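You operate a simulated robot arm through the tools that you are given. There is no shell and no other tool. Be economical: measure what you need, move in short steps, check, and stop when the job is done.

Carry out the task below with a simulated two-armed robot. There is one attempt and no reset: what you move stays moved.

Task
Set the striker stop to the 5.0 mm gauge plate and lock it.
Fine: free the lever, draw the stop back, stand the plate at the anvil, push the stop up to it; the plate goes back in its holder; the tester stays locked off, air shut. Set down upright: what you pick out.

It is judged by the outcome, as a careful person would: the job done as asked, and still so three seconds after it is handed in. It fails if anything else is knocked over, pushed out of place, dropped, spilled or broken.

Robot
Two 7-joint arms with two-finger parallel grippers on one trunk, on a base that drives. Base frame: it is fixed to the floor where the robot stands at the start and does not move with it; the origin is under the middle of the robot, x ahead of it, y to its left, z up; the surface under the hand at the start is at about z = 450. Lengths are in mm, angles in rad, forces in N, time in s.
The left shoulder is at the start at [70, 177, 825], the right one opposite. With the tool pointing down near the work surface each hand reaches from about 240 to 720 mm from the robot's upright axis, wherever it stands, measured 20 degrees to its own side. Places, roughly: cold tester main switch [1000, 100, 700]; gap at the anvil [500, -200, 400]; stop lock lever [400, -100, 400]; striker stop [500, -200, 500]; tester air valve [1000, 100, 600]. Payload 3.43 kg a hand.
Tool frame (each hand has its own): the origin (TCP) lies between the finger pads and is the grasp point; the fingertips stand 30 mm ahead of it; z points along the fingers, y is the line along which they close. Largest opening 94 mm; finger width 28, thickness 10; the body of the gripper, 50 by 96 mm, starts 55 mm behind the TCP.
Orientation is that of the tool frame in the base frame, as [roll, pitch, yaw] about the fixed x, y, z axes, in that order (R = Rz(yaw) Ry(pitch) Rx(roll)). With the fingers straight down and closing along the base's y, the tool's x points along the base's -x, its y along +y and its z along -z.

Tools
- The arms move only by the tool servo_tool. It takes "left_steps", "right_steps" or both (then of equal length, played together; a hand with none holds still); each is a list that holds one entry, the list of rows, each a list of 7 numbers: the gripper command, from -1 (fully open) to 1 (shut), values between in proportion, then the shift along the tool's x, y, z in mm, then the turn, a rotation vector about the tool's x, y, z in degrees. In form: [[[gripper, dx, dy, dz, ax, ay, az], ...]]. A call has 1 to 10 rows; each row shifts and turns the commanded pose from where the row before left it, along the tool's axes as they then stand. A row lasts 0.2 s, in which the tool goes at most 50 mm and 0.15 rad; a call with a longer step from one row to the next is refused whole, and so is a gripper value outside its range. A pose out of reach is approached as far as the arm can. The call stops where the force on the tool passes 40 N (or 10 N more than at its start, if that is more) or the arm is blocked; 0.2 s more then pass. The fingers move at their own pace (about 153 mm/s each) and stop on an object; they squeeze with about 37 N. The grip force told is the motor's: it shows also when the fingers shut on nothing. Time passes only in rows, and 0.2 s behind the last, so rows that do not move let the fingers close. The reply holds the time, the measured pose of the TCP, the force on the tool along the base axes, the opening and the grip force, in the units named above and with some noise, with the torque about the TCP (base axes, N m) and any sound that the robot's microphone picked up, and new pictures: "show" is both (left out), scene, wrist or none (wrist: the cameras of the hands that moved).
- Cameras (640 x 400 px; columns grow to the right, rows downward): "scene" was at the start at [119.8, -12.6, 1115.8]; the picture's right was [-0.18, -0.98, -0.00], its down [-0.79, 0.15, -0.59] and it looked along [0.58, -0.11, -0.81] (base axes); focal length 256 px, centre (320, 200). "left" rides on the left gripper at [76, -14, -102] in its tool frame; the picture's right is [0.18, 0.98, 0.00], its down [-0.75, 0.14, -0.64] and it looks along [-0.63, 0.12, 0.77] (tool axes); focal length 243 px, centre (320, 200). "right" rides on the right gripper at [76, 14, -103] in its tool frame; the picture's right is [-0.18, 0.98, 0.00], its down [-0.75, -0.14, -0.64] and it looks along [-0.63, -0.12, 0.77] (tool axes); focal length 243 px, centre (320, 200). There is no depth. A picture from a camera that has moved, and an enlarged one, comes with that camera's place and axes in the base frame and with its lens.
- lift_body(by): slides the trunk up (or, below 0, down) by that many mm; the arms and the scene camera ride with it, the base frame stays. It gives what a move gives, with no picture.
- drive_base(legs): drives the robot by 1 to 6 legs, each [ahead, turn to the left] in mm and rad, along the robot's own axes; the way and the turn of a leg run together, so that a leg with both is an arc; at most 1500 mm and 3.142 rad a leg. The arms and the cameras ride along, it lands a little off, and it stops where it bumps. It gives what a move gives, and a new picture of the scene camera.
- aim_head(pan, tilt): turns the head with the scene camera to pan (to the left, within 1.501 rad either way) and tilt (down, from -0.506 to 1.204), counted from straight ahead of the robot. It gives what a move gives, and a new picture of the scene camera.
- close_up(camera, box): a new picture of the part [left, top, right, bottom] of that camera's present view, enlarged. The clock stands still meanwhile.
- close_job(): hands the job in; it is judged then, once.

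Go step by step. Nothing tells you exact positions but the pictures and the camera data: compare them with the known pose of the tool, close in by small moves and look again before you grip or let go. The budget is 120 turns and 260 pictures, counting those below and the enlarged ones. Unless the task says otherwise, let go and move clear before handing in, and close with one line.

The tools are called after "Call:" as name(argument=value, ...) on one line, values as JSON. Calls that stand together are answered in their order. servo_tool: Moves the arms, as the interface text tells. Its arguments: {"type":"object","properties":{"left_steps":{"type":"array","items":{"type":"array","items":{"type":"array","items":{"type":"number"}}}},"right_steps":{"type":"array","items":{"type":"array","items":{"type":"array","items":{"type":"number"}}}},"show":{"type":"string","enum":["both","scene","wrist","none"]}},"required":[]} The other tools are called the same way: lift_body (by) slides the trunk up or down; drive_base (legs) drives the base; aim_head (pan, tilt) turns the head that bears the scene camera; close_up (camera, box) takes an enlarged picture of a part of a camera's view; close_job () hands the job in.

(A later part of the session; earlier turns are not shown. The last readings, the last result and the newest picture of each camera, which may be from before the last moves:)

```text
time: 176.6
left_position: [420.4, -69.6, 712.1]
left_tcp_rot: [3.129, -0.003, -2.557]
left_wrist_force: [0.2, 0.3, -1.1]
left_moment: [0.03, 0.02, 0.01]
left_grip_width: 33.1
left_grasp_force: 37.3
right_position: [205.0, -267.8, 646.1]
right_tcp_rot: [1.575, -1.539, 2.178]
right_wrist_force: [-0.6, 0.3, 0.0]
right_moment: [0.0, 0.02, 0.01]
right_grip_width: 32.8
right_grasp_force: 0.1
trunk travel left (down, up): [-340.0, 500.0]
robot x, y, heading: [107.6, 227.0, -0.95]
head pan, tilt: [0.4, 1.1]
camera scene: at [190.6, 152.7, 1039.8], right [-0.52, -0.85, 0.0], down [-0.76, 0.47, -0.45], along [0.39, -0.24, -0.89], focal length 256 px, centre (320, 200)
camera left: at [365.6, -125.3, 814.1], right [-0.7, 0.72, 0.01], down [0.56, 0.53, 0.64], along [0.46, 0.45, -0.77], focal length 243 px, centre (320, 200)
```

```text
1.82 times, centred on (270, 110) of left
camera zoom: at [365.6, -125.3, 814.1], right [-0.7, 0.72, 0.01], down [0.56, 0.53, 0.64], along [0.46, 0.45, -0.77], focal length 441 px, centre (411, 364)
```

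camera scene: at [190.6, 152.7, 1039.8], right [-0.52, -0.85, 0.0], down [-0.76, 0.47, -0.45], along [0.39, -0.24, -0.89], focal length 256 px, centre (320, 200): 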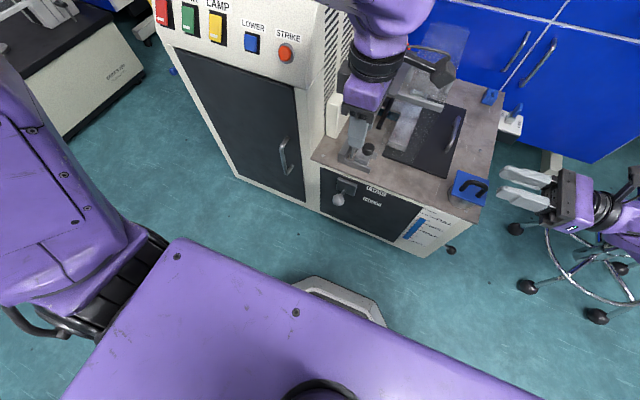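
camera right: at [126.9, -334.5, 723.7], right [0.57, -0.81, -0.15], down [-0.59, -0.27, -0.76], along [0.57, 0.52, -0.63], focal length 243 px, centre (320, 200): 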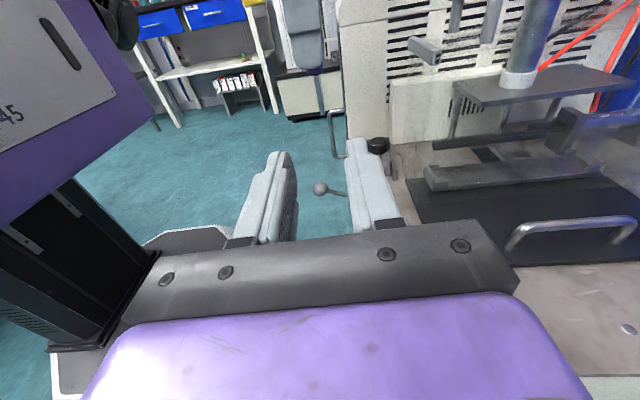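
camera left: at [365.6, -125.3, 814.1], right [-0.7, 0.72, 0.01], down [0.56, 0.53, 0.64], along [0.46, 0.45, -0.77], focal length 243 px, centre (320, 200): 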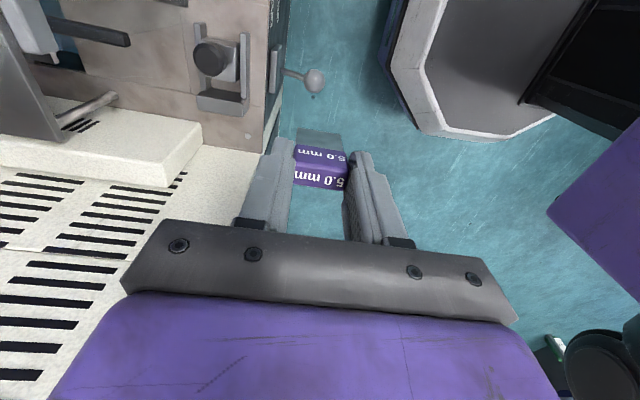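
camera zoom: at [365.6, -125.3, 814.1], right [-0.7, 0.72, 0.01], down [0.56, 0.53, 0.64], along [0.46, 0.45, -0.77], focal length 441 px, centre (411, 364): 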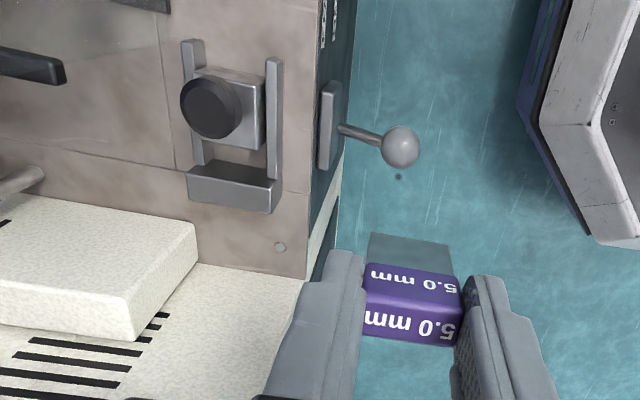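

Move over the gap at safe height, then check alignment.

Call:
servo_tool(left_steps=[[[1, -20, -20, 0, 0.6, 0, 0], [1, -22, -30, 0, 0, 0, 0], [1, 0, -40, 0, 0, 0, 0], [1, 0, -30, 0, 0, 0, 0], [1, 0, 0, 40, 0, 0, 0], [1, 0, 0, 30, 0, 0, 0], [1, 0, 0, 0, 0, 0, 0]]])

Call:
close_up(camera="left", box=[220, 20, 420, 200])

Call:
close_up(camera="scene", box=[310, 50, 430, 200])

```text
time: 178.2
left_position: [522.4, -147.5, 641.5]
left_tcp_rot: [3.139, -0.001, -2.556]
left_wrist_force: [0.5, 0.9, -1.4]
left_moment: [0.02, 0.0, 0.0]
left_grip_width: 33.1
left_grasp_force: 36.9
right_position: [205.5, -265.1, 646.6]
right_tcp_rot: [1.585, -1.541, 2.168]
right_wrist_force: [-0.9, -0.1, 0.1]
right_moment: [0.0, 0.02, -0.01]
right_grip_width: 32.8
right_grasp_force: 0.1
trunk travel left (down, up): [-340.0, 500.0]
robot x, y, heading: [108.6, 225.5, -0.948]
head pan, tilt: [0.4, 1.1]
camera scene: at [190.8, 153.1, 1039.8], right [-0.52, -0.85, 0.0], down [-0.76, 0.47, -0.45], along [0.39, -0.24, -0.89], focal length 256 px, centre (320, 200)
camera left: at [467.1, -201.1, 743.8], right [-0.7, 0.72, 0.0], down [0.55, 0.53, 0.64], along [0.46, 0.45, -0.77], focal length 243 px, centre (320, 200)
```

scene: 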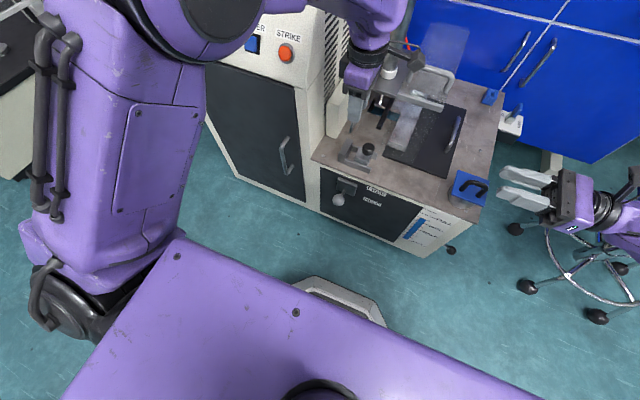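
left: 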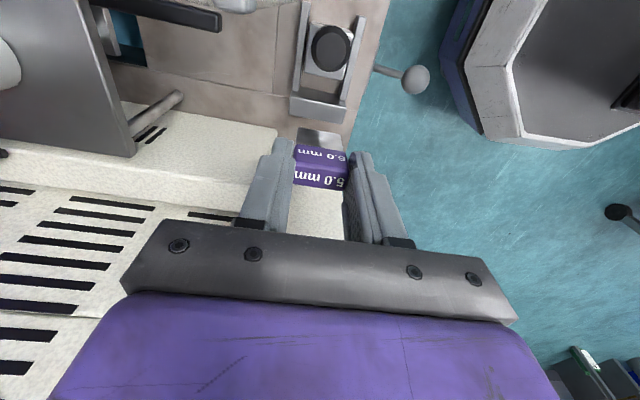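

```text
2.22 times, centred on (320, 110) of left
camera zoom: at [467.1, -201.1, 743.8], right [-0.7, 0.72, 0.0], down [0.55, 0.53, 0.64], along [0.46, 0.45, -0.77], focal length 539 px, centre (320, 400)
```

zoom: 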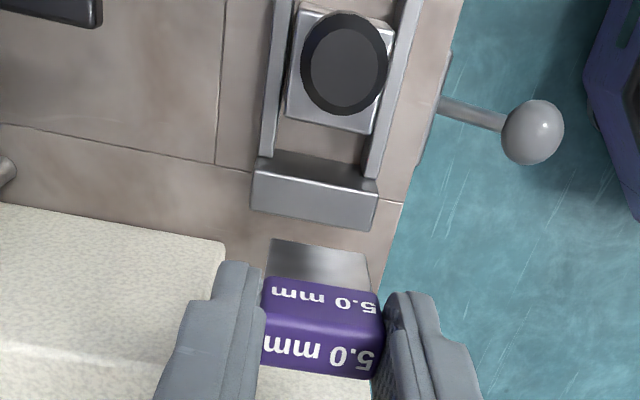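

```text
2.67 times, centred on (370, 125) of scene
camera zoom: at [190.8, 153.1, 1039.8], right [-0.52, -0.85, 0.0], down [-0.76, 0.47, -0.45], along [0.39, -0.24, -0.89], focal length 682 px, centre (187, 400)
```

zoom: 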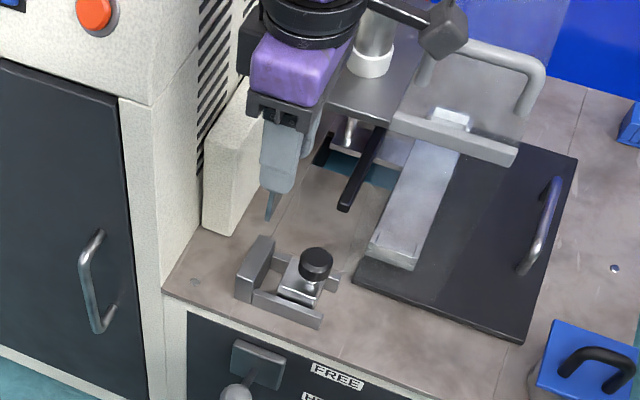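

Aligned with the gap. Shift 3 mm off the anvil and descend most of the way.

Call:
servo_tool(left_steps=[[[1, 3, 0.8, 20, 0, 0, 0], [1, 0, 0, 30, 0, 0, 0], [1, 0, 0, 30, 0, 0, 0], [1, 0, 0, 20, 0, 0, 0], [1, 0, 0, 0, 0, 0, 0]]])

Call:
close_up(camera="left", box=[220, 60, 420, 220])

Call:
close_up(camera="scene", box=[320, 80, 420, 190])

```text
time: 179.4
left_position: [517.2, -148.2, 541.3]
left_tcp_rot: [3.14, -0.003, -2.556]
left_wrist_force: [0.2, 0.1, -0.2]
left_moment: [0.05, -0.05, 0.01]
left_grip_width: 33.0
left_grasp_force: 36.9
right_position: [205.4, -266.2, 645.7]
right_tcp_rot: [1.584, -1.541, 2.167]
right_wrist_force: [-0.1, -0.3, -0.3]
right_moment: [0.01, 0.04, -0.02]
right_grip_width: 33.1
right_grasp_force: 0.1
trunk travel left (down, up): [-340.0, 500.0]
robot x, y, heading: [107.6, 226.2, -0.945]
head pan, tilt: [0.4, 1.1]
camera scene: at [190.8, 153.0, 1039.8], right [-0.52, -0.85, 0.0], down [-0.76, 0.47, -0.45], along [0.39, -0.24, -0.89], focal length 256 px, centre (320, 200)
camera left: at [463.0, -202.5, 643.3], right [-0.7, 0.72, 0.0], down [0.55, 0.53, 0.64], along [0.46, 0.45, -0.77], focal length 243 px, centre (320, 200)
```

scene: 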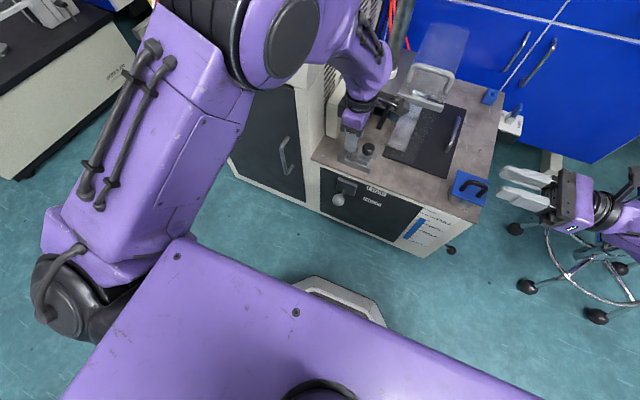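
left: 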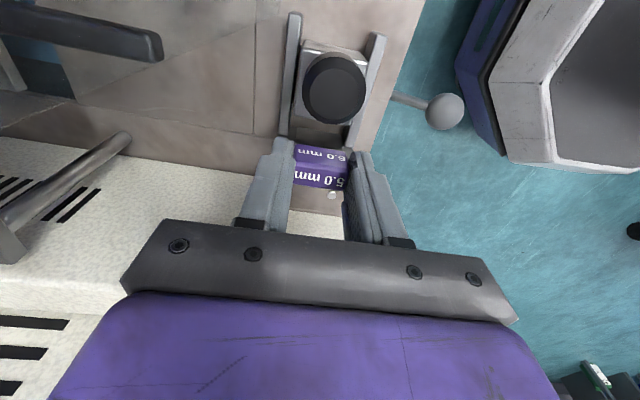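

```text
2.50 times, centred on (320, 140) of left
camera zoom: at [463.0, -202.5, 643.3], right [-0.7, 0.72, 0.0], down [0.55, 0.53, 0.64], along [0.46, 0.45, -0.77], focal length 606 px, centre (320, 350)
```

zoom: 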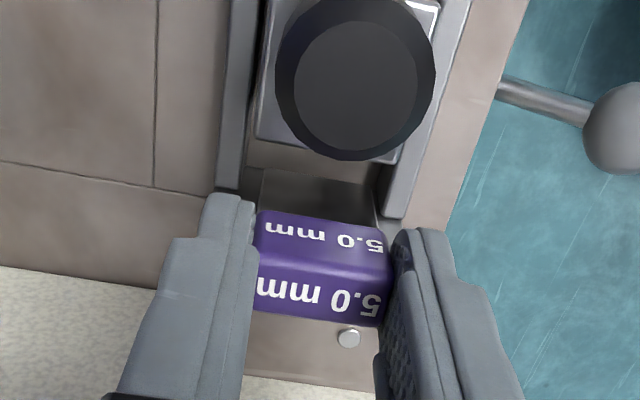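

```text
3.64 times, centred on (370, 135) of scene
camera zoom: at [190.8, 153.0, 1039.8], right [-0.52, -0.85, 0.0], down [-0.76, 0.47, -0.45], along [0.39, -0.24, -0.89], focal length 930 px, centre (138, 436)
```

zoom: 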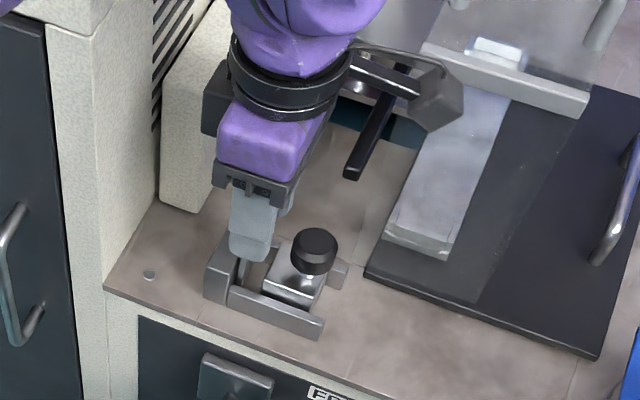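

Plate is entering the gap between the rails. Lower in small steps until it touches down.

Call:
servo_tool(left_steps=[[[1, 0, 0, 5, 0, 0, 0], [1, 0, 0, 4, 0, 0, 0], [1, 0, 0, 3, 0, 0, 0], [1, 0, 0, 0, 0, 0, 0]]], show="none")

Call:
servo_tool(left_steps=[[[1, 0, 0, 2.5, 0, 0, 0], [1, 0, 0, 2.5, 0, 0, 0], [1, 0, 0, 0, 0, 0, 0]]], show="wrist")

Call:
close_up(camera="scene", box=[330, 110, 400, 180])

```text
time: 180.4
left_position: [516.8, -148.1, 530.2]
left_tcp_rot: [3.141, -0.001, -2.557]
left_wrist_force: [0.0, -0.4, -1.0]
left_moment: [-0.02, -0.02, 0.03]
left_grip_width: 33.0
left_grasp_force: 37.2
right_position: [205.3, -266.7, 646.9]
right_tcp_rot: [1.585, -1.539, 2.169]
right_wrist_force: [-0.3, -1.1, 0.3]
right_moment: [0.02, -0.03, 0.02]
right_grip_width: 32.8
right_grasp_force: 0.0
trunk travel left (down, up): [-340.0, 500.0]
robot x, y, heading: [112.0, 226.2, -0.951]
head pan, tilt: [0.4, 1.1]
```

```text
time: 181.2
left_position: [519.2, -148.1, 527.0]
left_tcp_rot: [-3.138, -0.002, -2.556]
left_wrist_force: [-0.1, 0.9, 16.3]
left_moment: [0.17, 0.04, -0.01]
left_grip_width: 33.3
left_grasp_force: 36.9
right_position: [204.4, -265.5, 648.0]
right_tcp_rot: [1.57, -1.538, 2.185]
right_wrist_force: [0.4, 0.1, 1.7]
right_moment: [0.05, 0.0, -0.01]
right_grip_width: 32.7
right_grasp_force: 0.1
trunk travel left (down, up): [-340.0, 500.0]
robot x, y, heading: [114.0, 224.4, -0.952]
head pan, tilt: [0.4, 1.1]
camera left: at [462.7, -201.6, 629.6], right [-0.7, 0.72, 0.0], down [0.55, 0.54, 0.64], along [0.46, 0.44, -0.77], focal length 243 px, centre (320, 200)
```

left: 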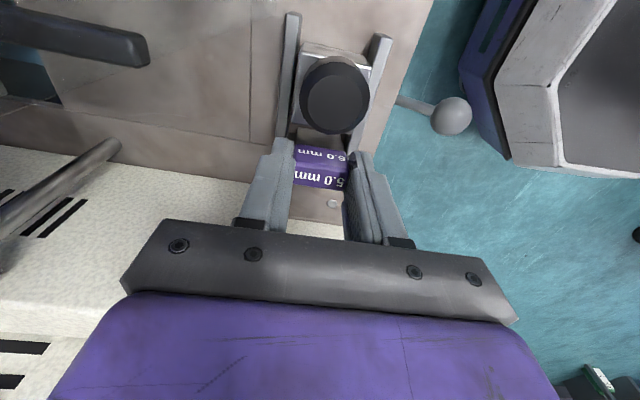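

```text
5.71 times, centred on (365, 145) of scene
camera zoom: at [189.3, 154.4, 1040.3], right [-0.52, -0.85, 0.0], down [-0.76, 0.47, -0.46], along [0.39, -0.24, -0.89], focal length 1462 px, centre (63, 514)
```

zoom: 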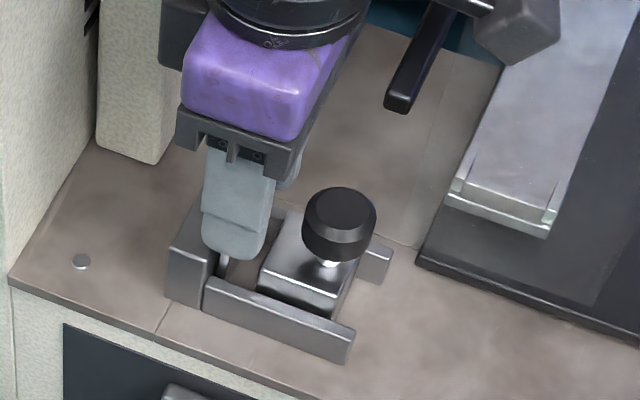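

Touched down (16 N). Relieve slightly and bring the plate against the anvil.

Call:
servo_tool(left_steps=[[[1, 0, 0, -1.5, 0, 0, 0], [1, -2, 0, 0, 0, 0, 0], [1, -1.5, 0, 0, 0, 0, 0], [1, -1, 0, 0, 0, 0, 0], [1, 0, 0, 0, 0, 0, 0]]], show="none")

Call:
servo_tool(left_steps=[[[1, -1, 0, 0, 0, 0, 0], [1, -1, 0, 0, 0, 0, 0], [1, 0, 0, 0, 0, 0, 0]]], show="wrist")

Call:
close_up(camera="left", box=[250, 90, 400, 220])

Call:
close_up(camera="scene", box=[330, 120, 390, 180])

```text
time: 182.4
left_position: [519.5, -146.3, 527.8]
left_tcp_rot: [3.141, -0.002, -2.556]
left_wrist_force: [-13.3, -11.8, 6.9]
left_moment: [-0.86, 1.1, -0.12]
left_grip_width: 33.0
left_grasp_force: 36.6
right_position: [205.3, -266.6, 647.3]
right_tcp_rot: [1.539, -1.538, 2.214]
right_wrist_force: [-0.1, -0.2, -1.6]
right_moment: [0.0, 0.03, -0.04]
right_grip_width: 32.7
right_grasp_force: 0.0
trunk travel left (down, up): [-340.0, 500.0]
robot x, y, heading: [112.5, 227.7, -0.952]
head pan, tilt: [0.4, 1.1]
```

```text
time: 183.2
left_position: [519.8, -145.9, 527.2]
left_tcp_rot: [3.14, -0.002, -2.556]
left_wrist_force: [-19.4, -14.2, 4.3]
left_moment: [-0.69, 1.09, -0.1]
left_grip_width: 33.1
left_grasp_force: 36.6
right_position: [204.2, -266.9, 646.5]
right_tcp_rot: [1.52, -1.537, 2.233]
right_wrist_force: [-0.6, -0.1, 0.1]
right_moment: [0.03, 0.0, 0.0]
right_grip_width: 32.6
right_grasp_force: 0.0
trunk travel left (down, up): [-340.0, 500.0]
robot x, y, heading: [113.1, 221.4, -0.952]
head pan, tilt: [0.4, 1.1]
camera left: at [466.2, -199.3, 629.2], right [-0.7, 0.72, 0.0], down [0.55, 0.53, 0.64], along [0.46, 0.45, -0.77], focal length 243 px, centre (320, 200)
```

left: 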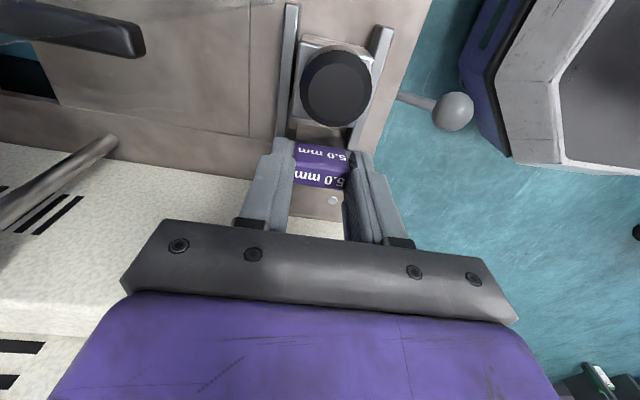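

```text
3.08 times, centred on (325, 155) of left
camera zoom: at [466.2, -199.3, 629.2], right [-0.7, 0.72, 0.0], down [0.55, 0.53, 0.64], along [0.46, 0.45, -0.77], focal length 746 px, centre (305, 338)
```

zoom: 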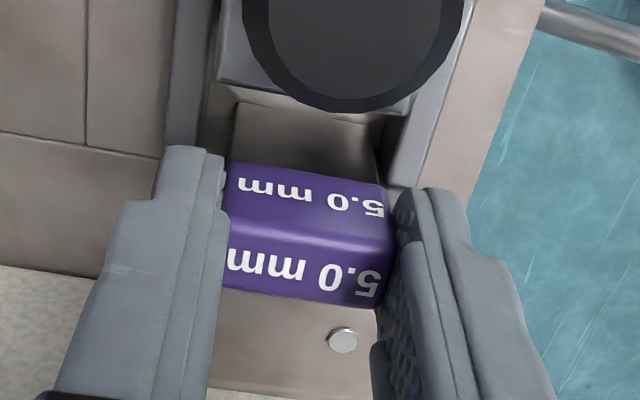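

```text
6.67 times, centred on (360, 150) of scene
camera zoom: at [188.7, 152.3, 1039.9], right [-0.52, -0.85, 0.0], down [-0.76, 0.47, -0.46], along [0.39, -0.24, -0.89], focal length 1706 px, centre (53, 533)
```

zoom: 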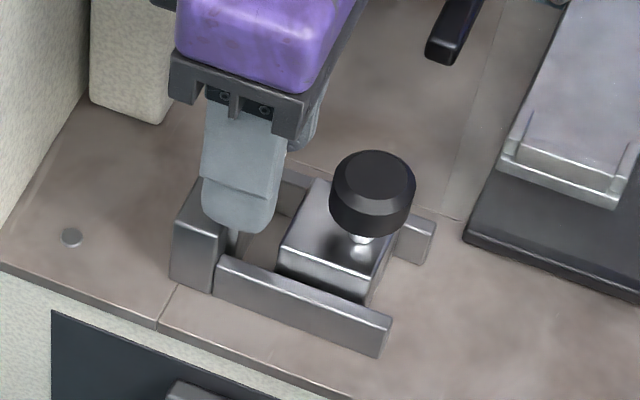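

The plate stands firm against the anvil, held by the left hand. Now bring the right hand (closed, tilted 25° down, pointing left) toward the knob.

Call:
servo_tool(left_steps=[[[1, 1, 0, 0, 0, 0, 0], [1, 0, 0, 0, 0, 0, 0], [1, 0, 0, 0, 0, 0, 0], [1, 0, 0, 0, 0, 0, 0], [1, 0, 0, 0, 0, 0, 0], [1, 0, 0, 0, 0, 0, 0], [1, 0, 0, 0, 0, 0, 0], [1, 0, 0, 0, 0, 0, 0], [1, 0, 0, 0, 0, 0, 0]]], right_steps=[[[1, 0, 0, 0, 0, -8.3, 0], [1, 0, 0, 0, 0, -8.3, 0], [1, 0, 0, 0, 0, -8.3, 0], [1, 14.2, 15, 30.4, 0, 0, 0], [1, 14.2, 15, 30.4, 0, 0, 0], [1, 14.2, 15, 30.4, 0, 0, 0], [1, 14.2, 15, 30.4, 0, 0, 0], [1, 14.2, 15, 30.4, 0, 0, 0], [1, 0, 0, 0, 0, 0, 0]]])

```text
time: 185.2
left_position: [520.5, -145.3, 527.0]
left_tcp_rot: [3.139, 0.0, -2.557]
left_wrist_force: [-17.3, -6.8, 1.7]
left_moment: [-0.24, 0.6, -0.11]
left_grip_width: 33.1
left_grasp_force: 37.5
right_position: [385.4, -232.0, 649.6]
right_tcp_rot: [3.065, -1.136, 0.678]
right_wrist_force: [0.1, -0.3, -0.1]
right_moment: [0.0, 0.01, -0.04]
right_grip_width: 0.2
right_grasp_force: 33.2
trunk travel left (down, up): [-340.0, 500.0]
robot x, y, heading: [110.5, 226.2, -0.951]
head pan, tilt: [0.4, 1.1]
camera scene: at [189.0, 152.5, 1039.9], right [-0.52, -0.85, 0.0], down [-0.76, 0.47, -0.45], along [0.39, -0.24, -0.89], focal length 256 px, centre (320, 200)
camera right: at [340.0, -275.5, 762.3], right [0.5, -0.85, -0.14], down [-0.81, -0.41, -0.42], along [0.3, 0.32, -0.9], focal length 243 px, centre (320, 200)
camera left: at [466.4, -199.4, 629.2], right [-0.7, 0.72, 0.0], down [0.55, 0.53, 0.64], along [0.46, 0.45, -0.77], focal length 243 px, centre (320, 200)
```

scene: 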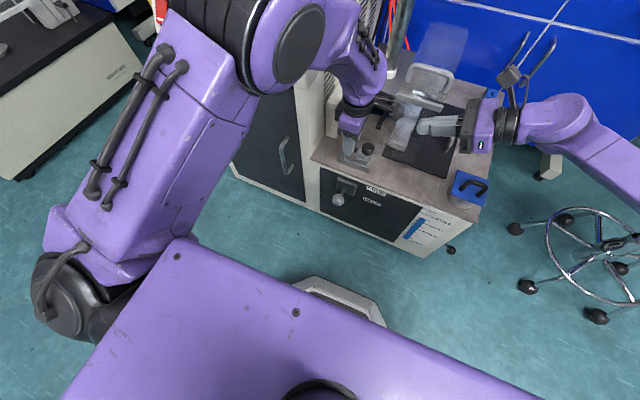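
right: 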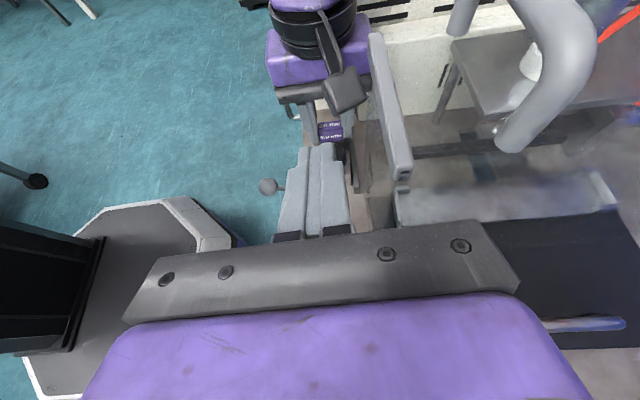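
left: 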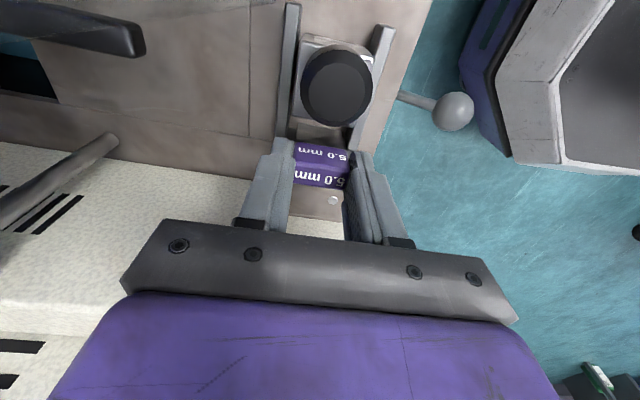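

Call:
servo_tool(right_steps=[[[1, -27.5, -2, 12.8, 0, 0, 0], [1, -27.5, -2, 12.8, 0, 0, 0], [1, -27.5, 0, 12.8, 0, 0, 0], [1, -27.5, 0, 12.8, 0, 0, 0], [1, 0, 0, 0, 0, 0, 0]]])

Call:
close_up(camera="right", box=[200, 60, 440, 240])

Call:
close_up(camera="scene", box=[320, 80, 480, 200])

```text
time: 186.4
left_position: [522.2, -145.4, 526.9]
left_tcp_rot: [3.14, 0.0, -2.554]
left_wrist_force: [-14.0, -5.4, 1.3]
left_moment: [-0.22, 0.51, -0.16]
left_grip_width: 32.9
left_grasp_force: 36.8
right_position: [384.8, -230.4, 527.3]
right_tcp_rot: [3.066, -1.136, 0.681]
right_wrist_force: [1.1, -0.8, -0.5]
right_moment: [0.02, -0.03, -0.03]
right_grip_width: 0.1
right_grasp_force: 32.7
trunk travel left (down, up): [-340.0, 500.0]
robot x, y, heading: [109.5, 225.2, -0.95]
head pan, tilt: [0.4, 1.1]
camera scene: at [189.2, 152.4, 1039.9], right [-0.52, -0.85, 0.0], down [-0.76, 0.47, -0.45], along [0.39, -0.24, -0.89], focal length 256 px, centre (320, 200)
camera right: at [339.8, -274.2, 640.7], right [0.5, -0.85, -0.14], down [-0.81, -0.41, -0.42], along [0.3, 0.32, -0.9], focal length 243 px, centre (320, 200)
```

scene: 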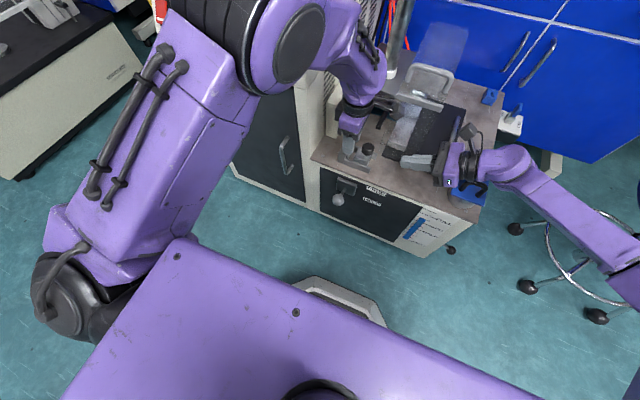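
right: 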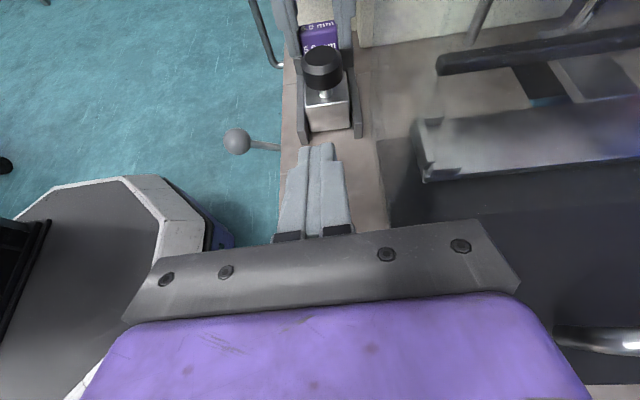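

```text
2.22 times, centred on (320, 150) of right
camera zoom: at [339.8, -274.2, 640.7], right [0.5, -0.85, -0.14], down [-0.81, -0.41, -0.42], along [0.3, 0.32, -0.9], focal length 539 px, centre (320, 311)
```

zoom: 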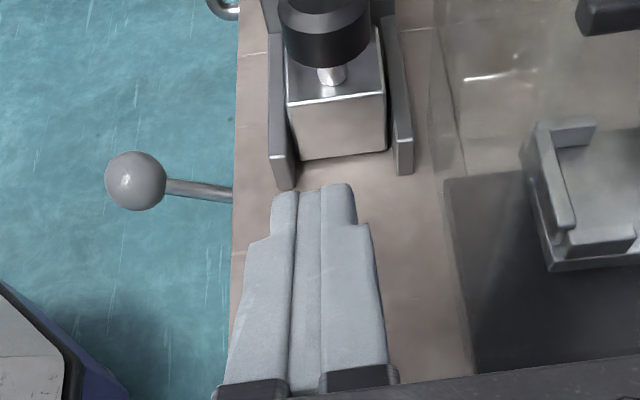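

```text
3.33 times, centred on (400, 140) of scene
camera zoom: at [189.2, 152.4, 1039.9], right [-0.52, -0.85, 0.0], down [-0.76, 0.47, -0.45], along [0.39, -0.24, -0.89], focal length 853 px, centre (53, 400)
```

zoom: 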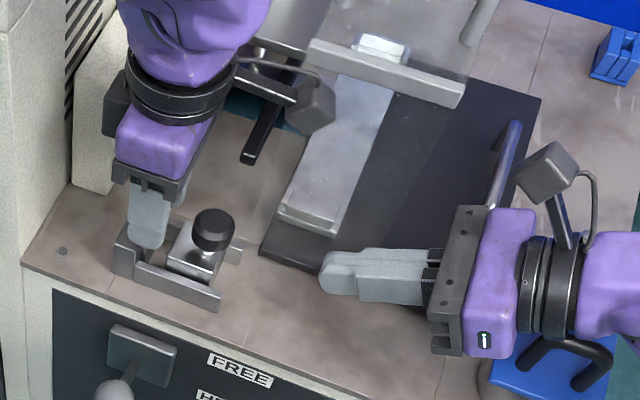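

Good view. Advance the right fingertips toward the knob.

Call:
servo_tool(right_steps=[[[1, 8.5, 2, 18.1, 0, 0, 0], [1, 8.5, 2, 18.1, 0, 0, 0], [1, 6.3, 1, 13.6, 0, 0, 0], [1, 0, 0, 0, 0, 0, 0]]])

Call:
close_up(camera="right", box=[200, 60, 440, 240])

Call:
close_up(camera="scene", box=[320, 100, 440, 190])

```text
time: 187.1
left_position: [520.9, -145.9, 527.9]
left_tcp_rot: [-3.141, -0.001, -2.557]
left_wrist_force: [-2.1, -2.9, -1.4]
left_moment: [-0.11, 0.08, 0.01]
left_grip_width: 33.2
left_grasp_force: 36.8
right_position: [415.4, -217.1, 526.5]
right_tcp_rot: [3.073, -1.129, 0.655]
right_wrist_force: [-13.0, -3.7, 1.6]
right_moment: [0.13, -0.6, -0.77]
right_grip_width: 0.1
right_grasp_force: 33.2
trunk travel left (down, up): [-340.0, 500.0]
robot x, y, heading: [111.1, 225.6, -0.954]
head pan, tilt: [0.4, 1.1]
stopped in row 3 (right hand): the force on the tool passed its limit at 58 N (the readings are from after the stop); the commanded pose is now the measured one
camera scene: at [189.2, 153.0, 1040.0], right [-0.53, -0.85, 0.0], down [-0.76, 0.47, -0.45], along [0.39, -0.24, -0.89], focal length 256 px, centre (320, 200)
camera right: at [370.8, -259.6, 639.5], right [0.49, -0.86, -0.14], down [-0.82, -0.4, -0.41], along [0.3, 0.31, -0.9], focal length 243 px, centre (320, 200)
```

scene: 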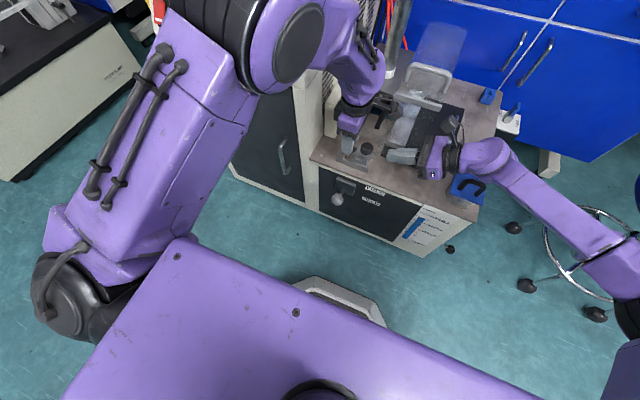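
right: 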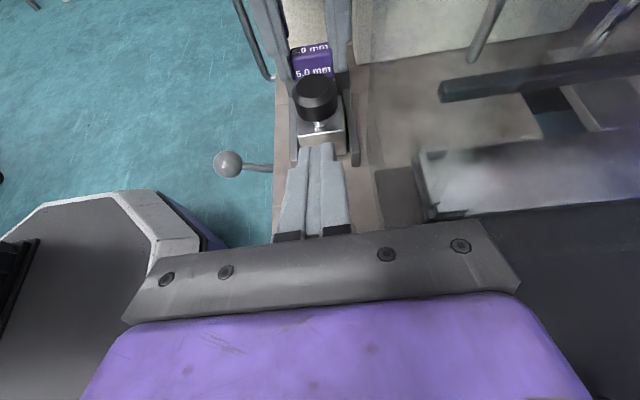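

```text
2.22 times, centred on (320, 150) of right
camera zoom: at [370.8, -259.6, 639.5], right [0.49, -0.86, -0.14], down [-0.82, -0.4, -0.41], along [0.3, 0.31, -0.9], focal length 539 px, centre (320, 311)
```

zoom: 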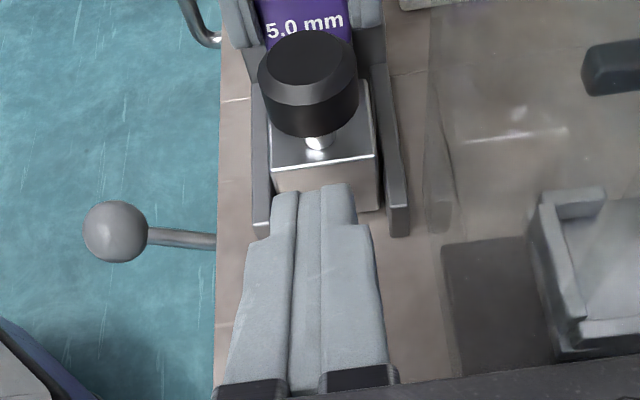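

```text
4.44 times, centred on (380, 145) of scene
camera zoom: at [189.2, 153.0, 1040.0], right [-0.53, -0.85, 0.0], down [-0.76, 0.47, -0.45], along [0.39, -0.24, -0.89], focal length 1137 px, centre (53, 444)
```

zoom: 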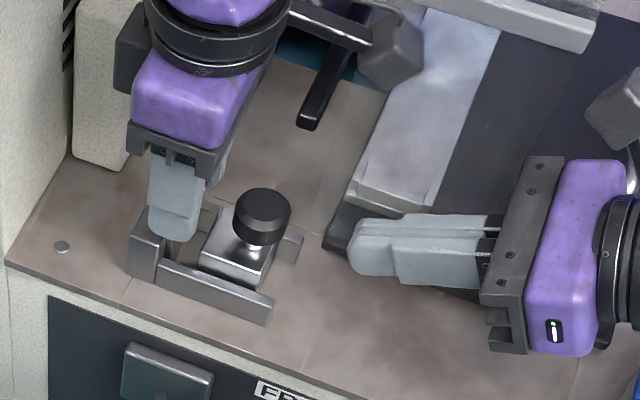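

The right hand's camera housing seems to have met the guard bar. I back off, roll the hand 45° so the camera swings toward me, and retry.

Call:
servo_tool(right_steps=[[[1, -12.7, 0, -27, 0, 0, 0], [1, 0, -10, 0, 0, 0, -7.5], [1, 0, 0, 0, 0, 0, -7.5], [1, 0, 0, 0, 0, 0, -7.5], [1, 0, 0, 0, 0, 0, -7.5], [1, 0, 0, 0, 0, 0, -7.5], [1, 0, 0, 0, 0, 0, -7.5], [1, 0, 0, 0, 0, 0, 0]]])

Call:
close_up(camera="scene", box=[320, 70, 500, 200])

```text
time: 188.9
left_position: [521.8, -145.9, 526.6]
left_tcp_rot: [3.141, 0.002, -2.559]
left_wrist_force: [-14.4, -6.9, 1.7]
left_moment: [-0.28, 0.47, -0.08]
left_grip_width: 33.0
left_grasp_force: 36.8
right_position: [385.7, -224.2, 525.8]
right_tcp_rot: [2.14, -0.666, 1.779]
right_wrist_force: [0.2, 0.0, 0.4]
right_moment: [0.01, -0.01, 0.04]
right_grip_width: 0.0
right_grasp_force: 33.5
trunk travel left (down, up): [-340.0, 500.0]
robot x, y, heading: [108.0, 226.0, -0.953]
head pan, tilt: [0.4, 1.1]
camera scene: at [188.6, 152.0, 1039.9], right [-0.53, -0.85, 0.0], down [-0.76, 0.47, -0.45], along [0.39, -0.24, -0.89], focal length 256 px, centre (320, 200)
camera right: at [304.3, -222.5, 626.4], right [0.65, -0.53, 0.54], down [-0.45, -0.84, -0.29], along [0.61, -0.06, -0.79], focal length 243 px, centre (320, 200)
```

scene: 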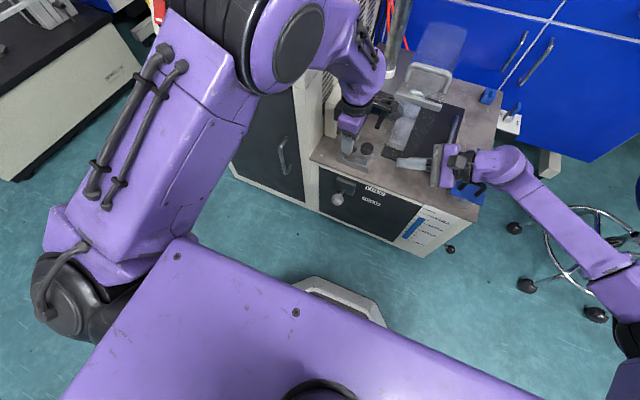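
right: 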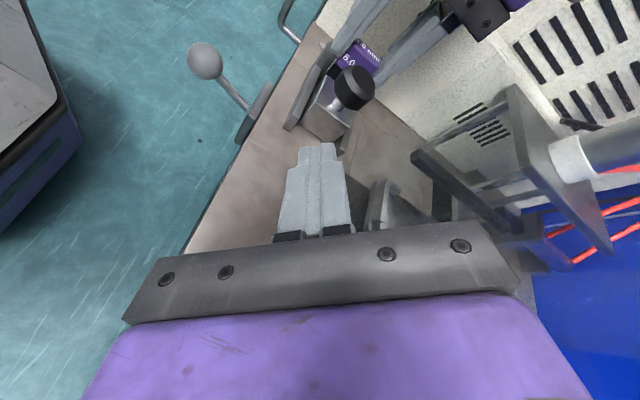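

```text
3.08 times, centred on (410, 135) of scene
camera zoom: at [188.6, 152.0, 1039.9], right [-0.53, -0.85, 0.0], down [-0.76, 0.47, -0.45], along [0.39, -0.24, -0.89], focal length 787 px, centre (43, 400)
```

zoom: 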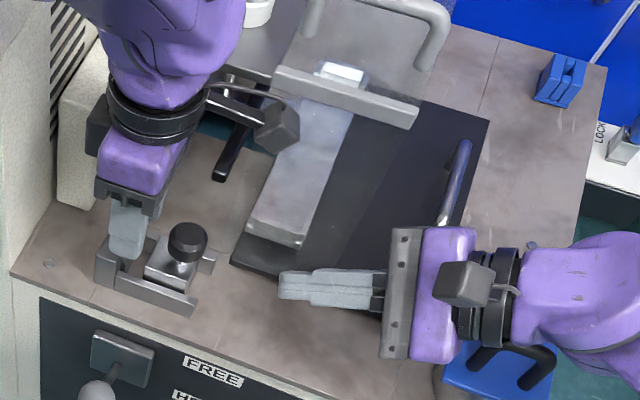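

Call:
servo_tool(right_steps=[[[1, 3, 7.8, 16.6, 0, 0, 0], [1, 3, 7.8, 16.6, 0, 0, 0], [1, 3, 7.8, 16.6, 0, 0, 0], [1, 0, 0, 0, 0, 0, 0]]], show="wrist")

Call:
close_up(camera="scene", box=[320, 90, 460, 190])

```text
time: 189.4
left_position: [521.9, -145.4, 527.7]
left_tcp_rot: [3.141, 0.002, -2.56]
left_wrist_force: [-0.5, 0.2, -0.1]
left_moment: [0.01, 0.03, 0.02]
left_grip_width: 33.1
left_grasp_force: 37.2
right_position: [412.2, -213.5, 526.4]
right_tcp_rot: [2.145, -0.669, 1.774]
right_wrist_force: [-10.2, 1.1, 2.2]
right_moment: [-0.21, -0.48, -0.55]
right_grip_width: 0.0
right_grasp_force: 33.6
trunk travel left (down, up): [-340.0, 500.0]
robot x, y, heading: [112.0, 224.8, -0.956]
head pan, tilt: [0.4, 1.1]
stopped in row 2 (right hand): the force on the tool passed its limit at 53 N (the readings are from after the stop); the commanded pose is now the measured one
camera right: at [329.9, -210.7, 626.6], right [0.65, -0.53, 0.54], down [-0.46, -0.84, -0.28], along [0.6, -0.06, -0.8], focal length 243 px, centre (320, 200)
```

right: 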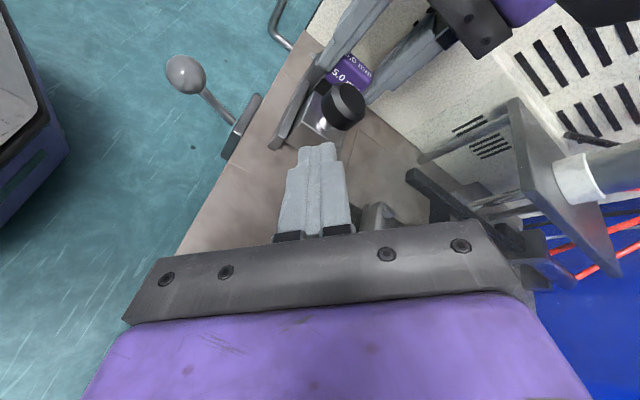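

```text
4.00 times, centred on (390, 140) of scene
camera zoom: at [188.7, 153.0, 1040.0], right [-0.53, -0.85, 0.0], down [-0.76, 0.47, -0.45], along [0.39, -0.24, -0.89], focal length 1023 px, centre (40, 440)
```

zoom: 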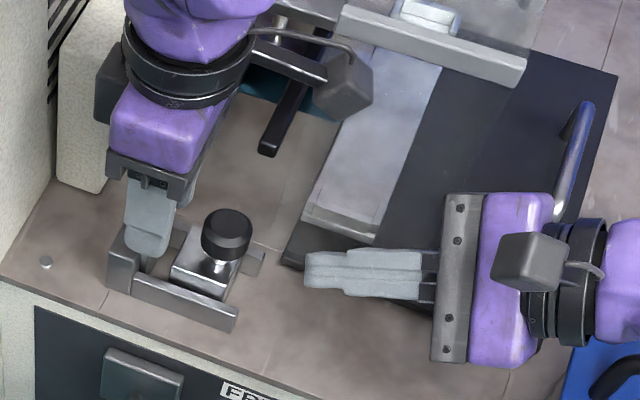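

Contact analysis suggests the gripper's wide side meets the clear guard pane behind the fixture. I'll back off and roll another 45° so the hand is slim in that direction.

Call:
servo_tool(right_steps=[[[1, -4.4, -4.6, -13.6, 0, 0, 0], [1, 0, 0, 0, 0, 0, -7.5], [1, 0, 0, 0, 0, 0, -7.5], [1, 0, 0, 0, 0, 0, -7.5], [1, 0, 0, 0, 0, 0, -7.5], [1, 0, 0, 0, 0, 0, -7.5], [1, 0, 0, 0, 0, 0, -7.5], [1, 0, 0, 0, 0, 0, 0]]])

Call:
close_up(camera="right", box=[200, 40, 520, 240])

```text
time: 191.2
left_position: [521.4, -146.3, 527.6]
left_tcp_rot: [3.141, 0.002, -2.559]
left_wrist_force: [-5.9, -4.1, 6.5]
left_moment: [-0.19, 0.17, -0.05]
left_grip_width: 33.2
left_grasp_force: 37.0
right_position: [399.1, -221.4, 525.7]
right_tcp_rot: [2.013, 0.029, 2.168]
right_wrist_force: [0.6, 0.3, 0.1]
right_moment: [-0.03, 0.0, -0.01]
right_grip_width: 0.0
right_grasp_force: 33.4
trunk travel left (down, up): [-340.0, 500.0]
robot x, y, heading: [111.1, 222.9, -0.955]
head pan, tilt: [0.4, 1.1]
camera scene: at [188.7, 152.4, 1039.9], right [-0.53, -0.85, 0.0], down [-0.76, 0.47, -0.45], along [0.39, -0.24, -0.89], focal length 256 px, centre (320, 200)
camera right: at [282.9, -205.3, 580.6], right [0.44, 0.11, 0.89], down [-0.11, -0.98, 0.17], along [0.89, -0.17, -0.42], focal length 243 px, centre (320, 200)
```

scene: 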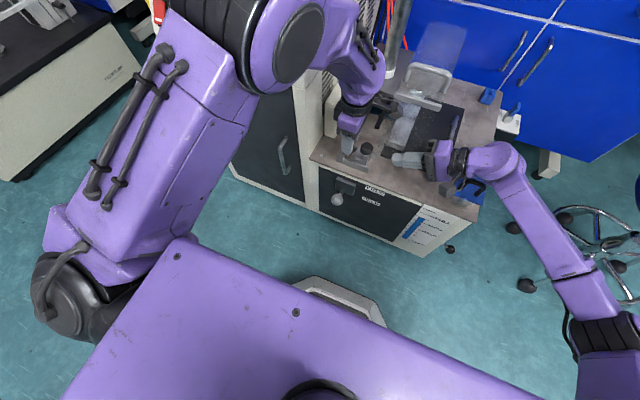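
right: 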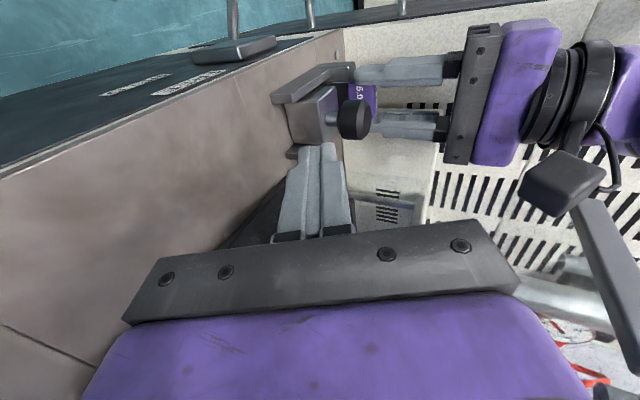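

```text
2.00 times, centred on (360, 140) of right
camera zoom: at [282.9, -205.3, 580.6], right [0.44, 0.11, 0.89], down [-0.11, -0.98, 0.17], along [0.89, -0.17, -0.42], focal length 485 px, centre (240, 320)
```

zoom: 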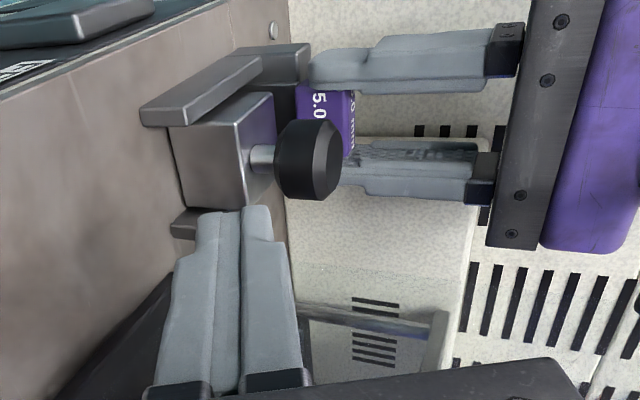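

This side view is clear. Advance toward the knob again.

Call:
servo_tool(right_steps=[[[1, 0, 8.55, 18.1, 0, 0, 0], [1, 0, 8.55, 18.1, 0, 0, 0], [1, 0, 0, 0, 0, 0, 0]]], show="wrist")

Call:
close_up(camera="right", box=[200, 40, 520, 240])

Call:
close_up(camera="scene", box=[320, 100, 440, 190])

```text
time: 191.8
left_position: [520.0, -146.7, 527.3]
left_tcp_rot: [3.142, 0.004, -2.563]
left_wrist_force: [-0.4, -1.5, 4.9]
left_moment: [-0.04, -0.02, 0.01]
left_grip_width: 33.1
left_grasp_force: 36.6
right_position: [421.4, -208.4, 524.1]
right_tcp_rot: [2.017, 0.026, 2.155]
right_wrist_force: [-10.1, -2.2, 0.6]
right_moment: [0.1, -0.43, -0.62]
right_grip_width: 0.0
right_grasp_force: 32.8
trunk travel left (down, up): [-340.0, 500.0]
robot x, y, heading: [107.2, 225.4, -0.962]
head pan, tilt: [0.4, 1.1]
stopped in row 2 (right hand): the force on the tool passed its limit at 53 N (the readings are from after the stop); the commanded pose is now the measured one
camera right: at [304.9, -191.9, 580.1], right [0.44, 0.1, 0.89], down [-0.12, -0.98, 0.17], along [0.89, -0.18, -0.42], focal length 243 px, centre (320, 200)
```

right: 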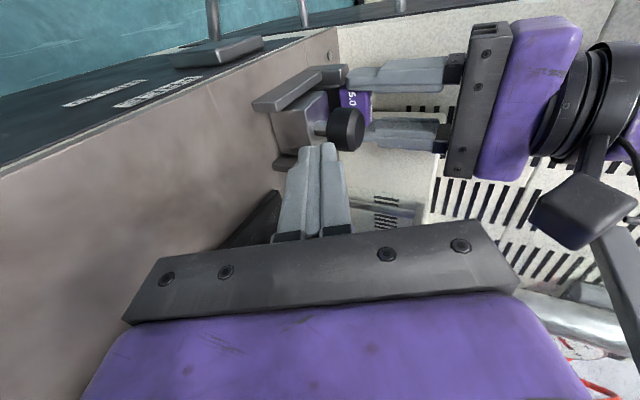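

```text
2.00 times, centred on (360, 140) of right
camera zoom: at [304.9, -191.9, 580.1], right [0.44, 0.1, 0.89], down [-0.12, -0.98, 0.17], along [0.89, -0.18, -0.42], focal length 485 px, centre (240, 320)
```

zoom: 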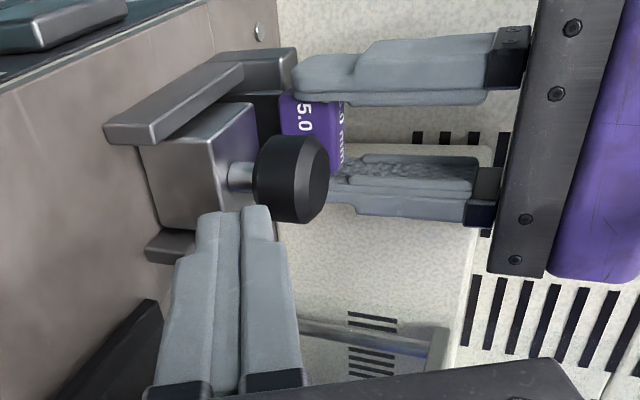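

```text
4.44 times, centred on (380, 145) of scene
camera zoom: at [188.2, 153.0, 1040.1], right [-0.53, -0.85, 0.0], down [-0.75, 0.47, -0.46], along [0.39, -0.24, -0.89], focal length 1137 px, centre (53, 444)
```

zoom: 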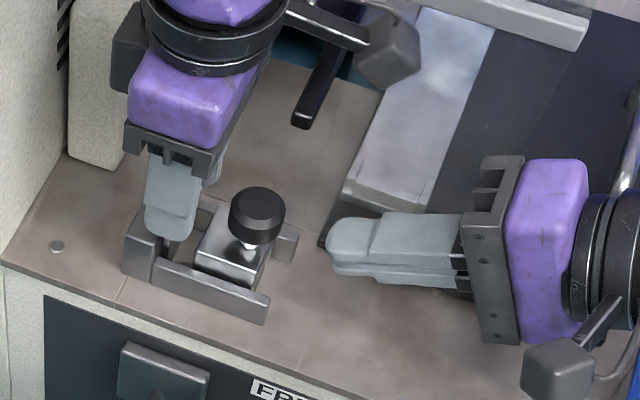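

The wrist is fouling the pot-lid handle below, so the right hand isn't suited here. I'll withdraw it, and instead release the plate standing against the anvil and push the stop with the left hand.

Call:
servo_tool(right_steps=[[[1, 0, -8.5, -18, 0, 0, 0], [1, 0, 36, -17, 0, 0, 0], [1, 0, 36, -17, 0, 0, 0], [1, 0, 18, -30, 0, 0, 0], [1, 0, 0, -40, 0, 0, 0], [1, 0, 0, -40, 0, 0, 0], [1, 0, 0, 0, 0, 0, 0]]], show="none")

Call:
close_up(camera="scene", box=[320, 90, 520, 240])

Call:
close_up(camera="left", box=[220, 0, 420, 220])

```text
time: 193.4
left_position: [521.0, -145.3, 526.9]
left_tcp_rot: [-3.141, 0.005, -2.562]
left_wrist_force: [2.4, -2.0, 17.7]
left_moment: [-0.13, -0.13, -0.04]
left_grip_width: 33.1
left_grasp_force: 36.7
right_position: [326.5, -265.9, 667.7]
right_tcp_rot: [2.016, 0.027, 2.158]
right_wrist_force: [-0.2, -0.4, -0.1]
right_moment: [0.0, 0.01, 0.01]
right_grip_width: 0.0
right_grasp_force: 32.6
trunk travel left (down, up): [-340.0, 500.0]
robot x, y, heading: [110.7, 223.2, -0.962]
head pan, tilt: [0.4, 1.1]
```

```text
2.67 times, centred on (420, 165) of scene
camera zoom: at [187.9, 153.1, 1040.1], right [-0.53, -0.85, 0.0], down [-0.75, 0.47, -0.46], along [0.39, -0.24, -0.89], focal length 682 px, centre (53, 293)
```

zoom: 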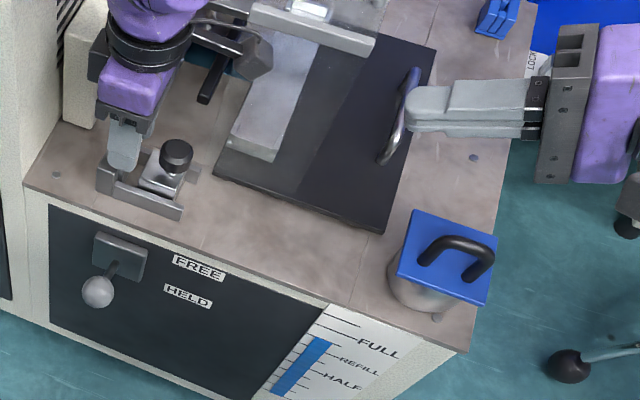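

```text
1.82 times, centred on (320, 110) of left
camera zoom: at [465.8, -199.8, 628.5], right [-0.69, 0.72, 0.0], down [0.55, 0.53, 0.65], along [0.47, 0.45, -0.76], focal length 441 px, centre (320, 364)
```

zoom: 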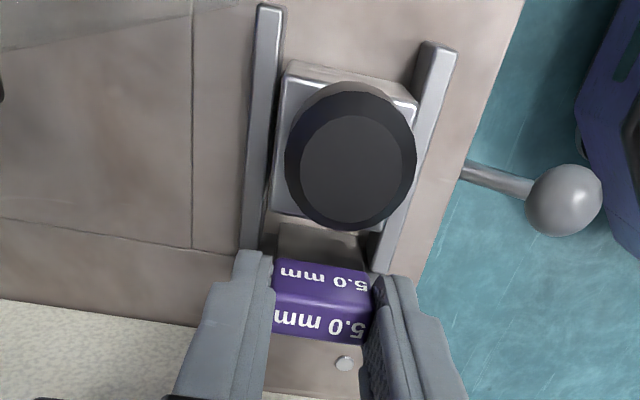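

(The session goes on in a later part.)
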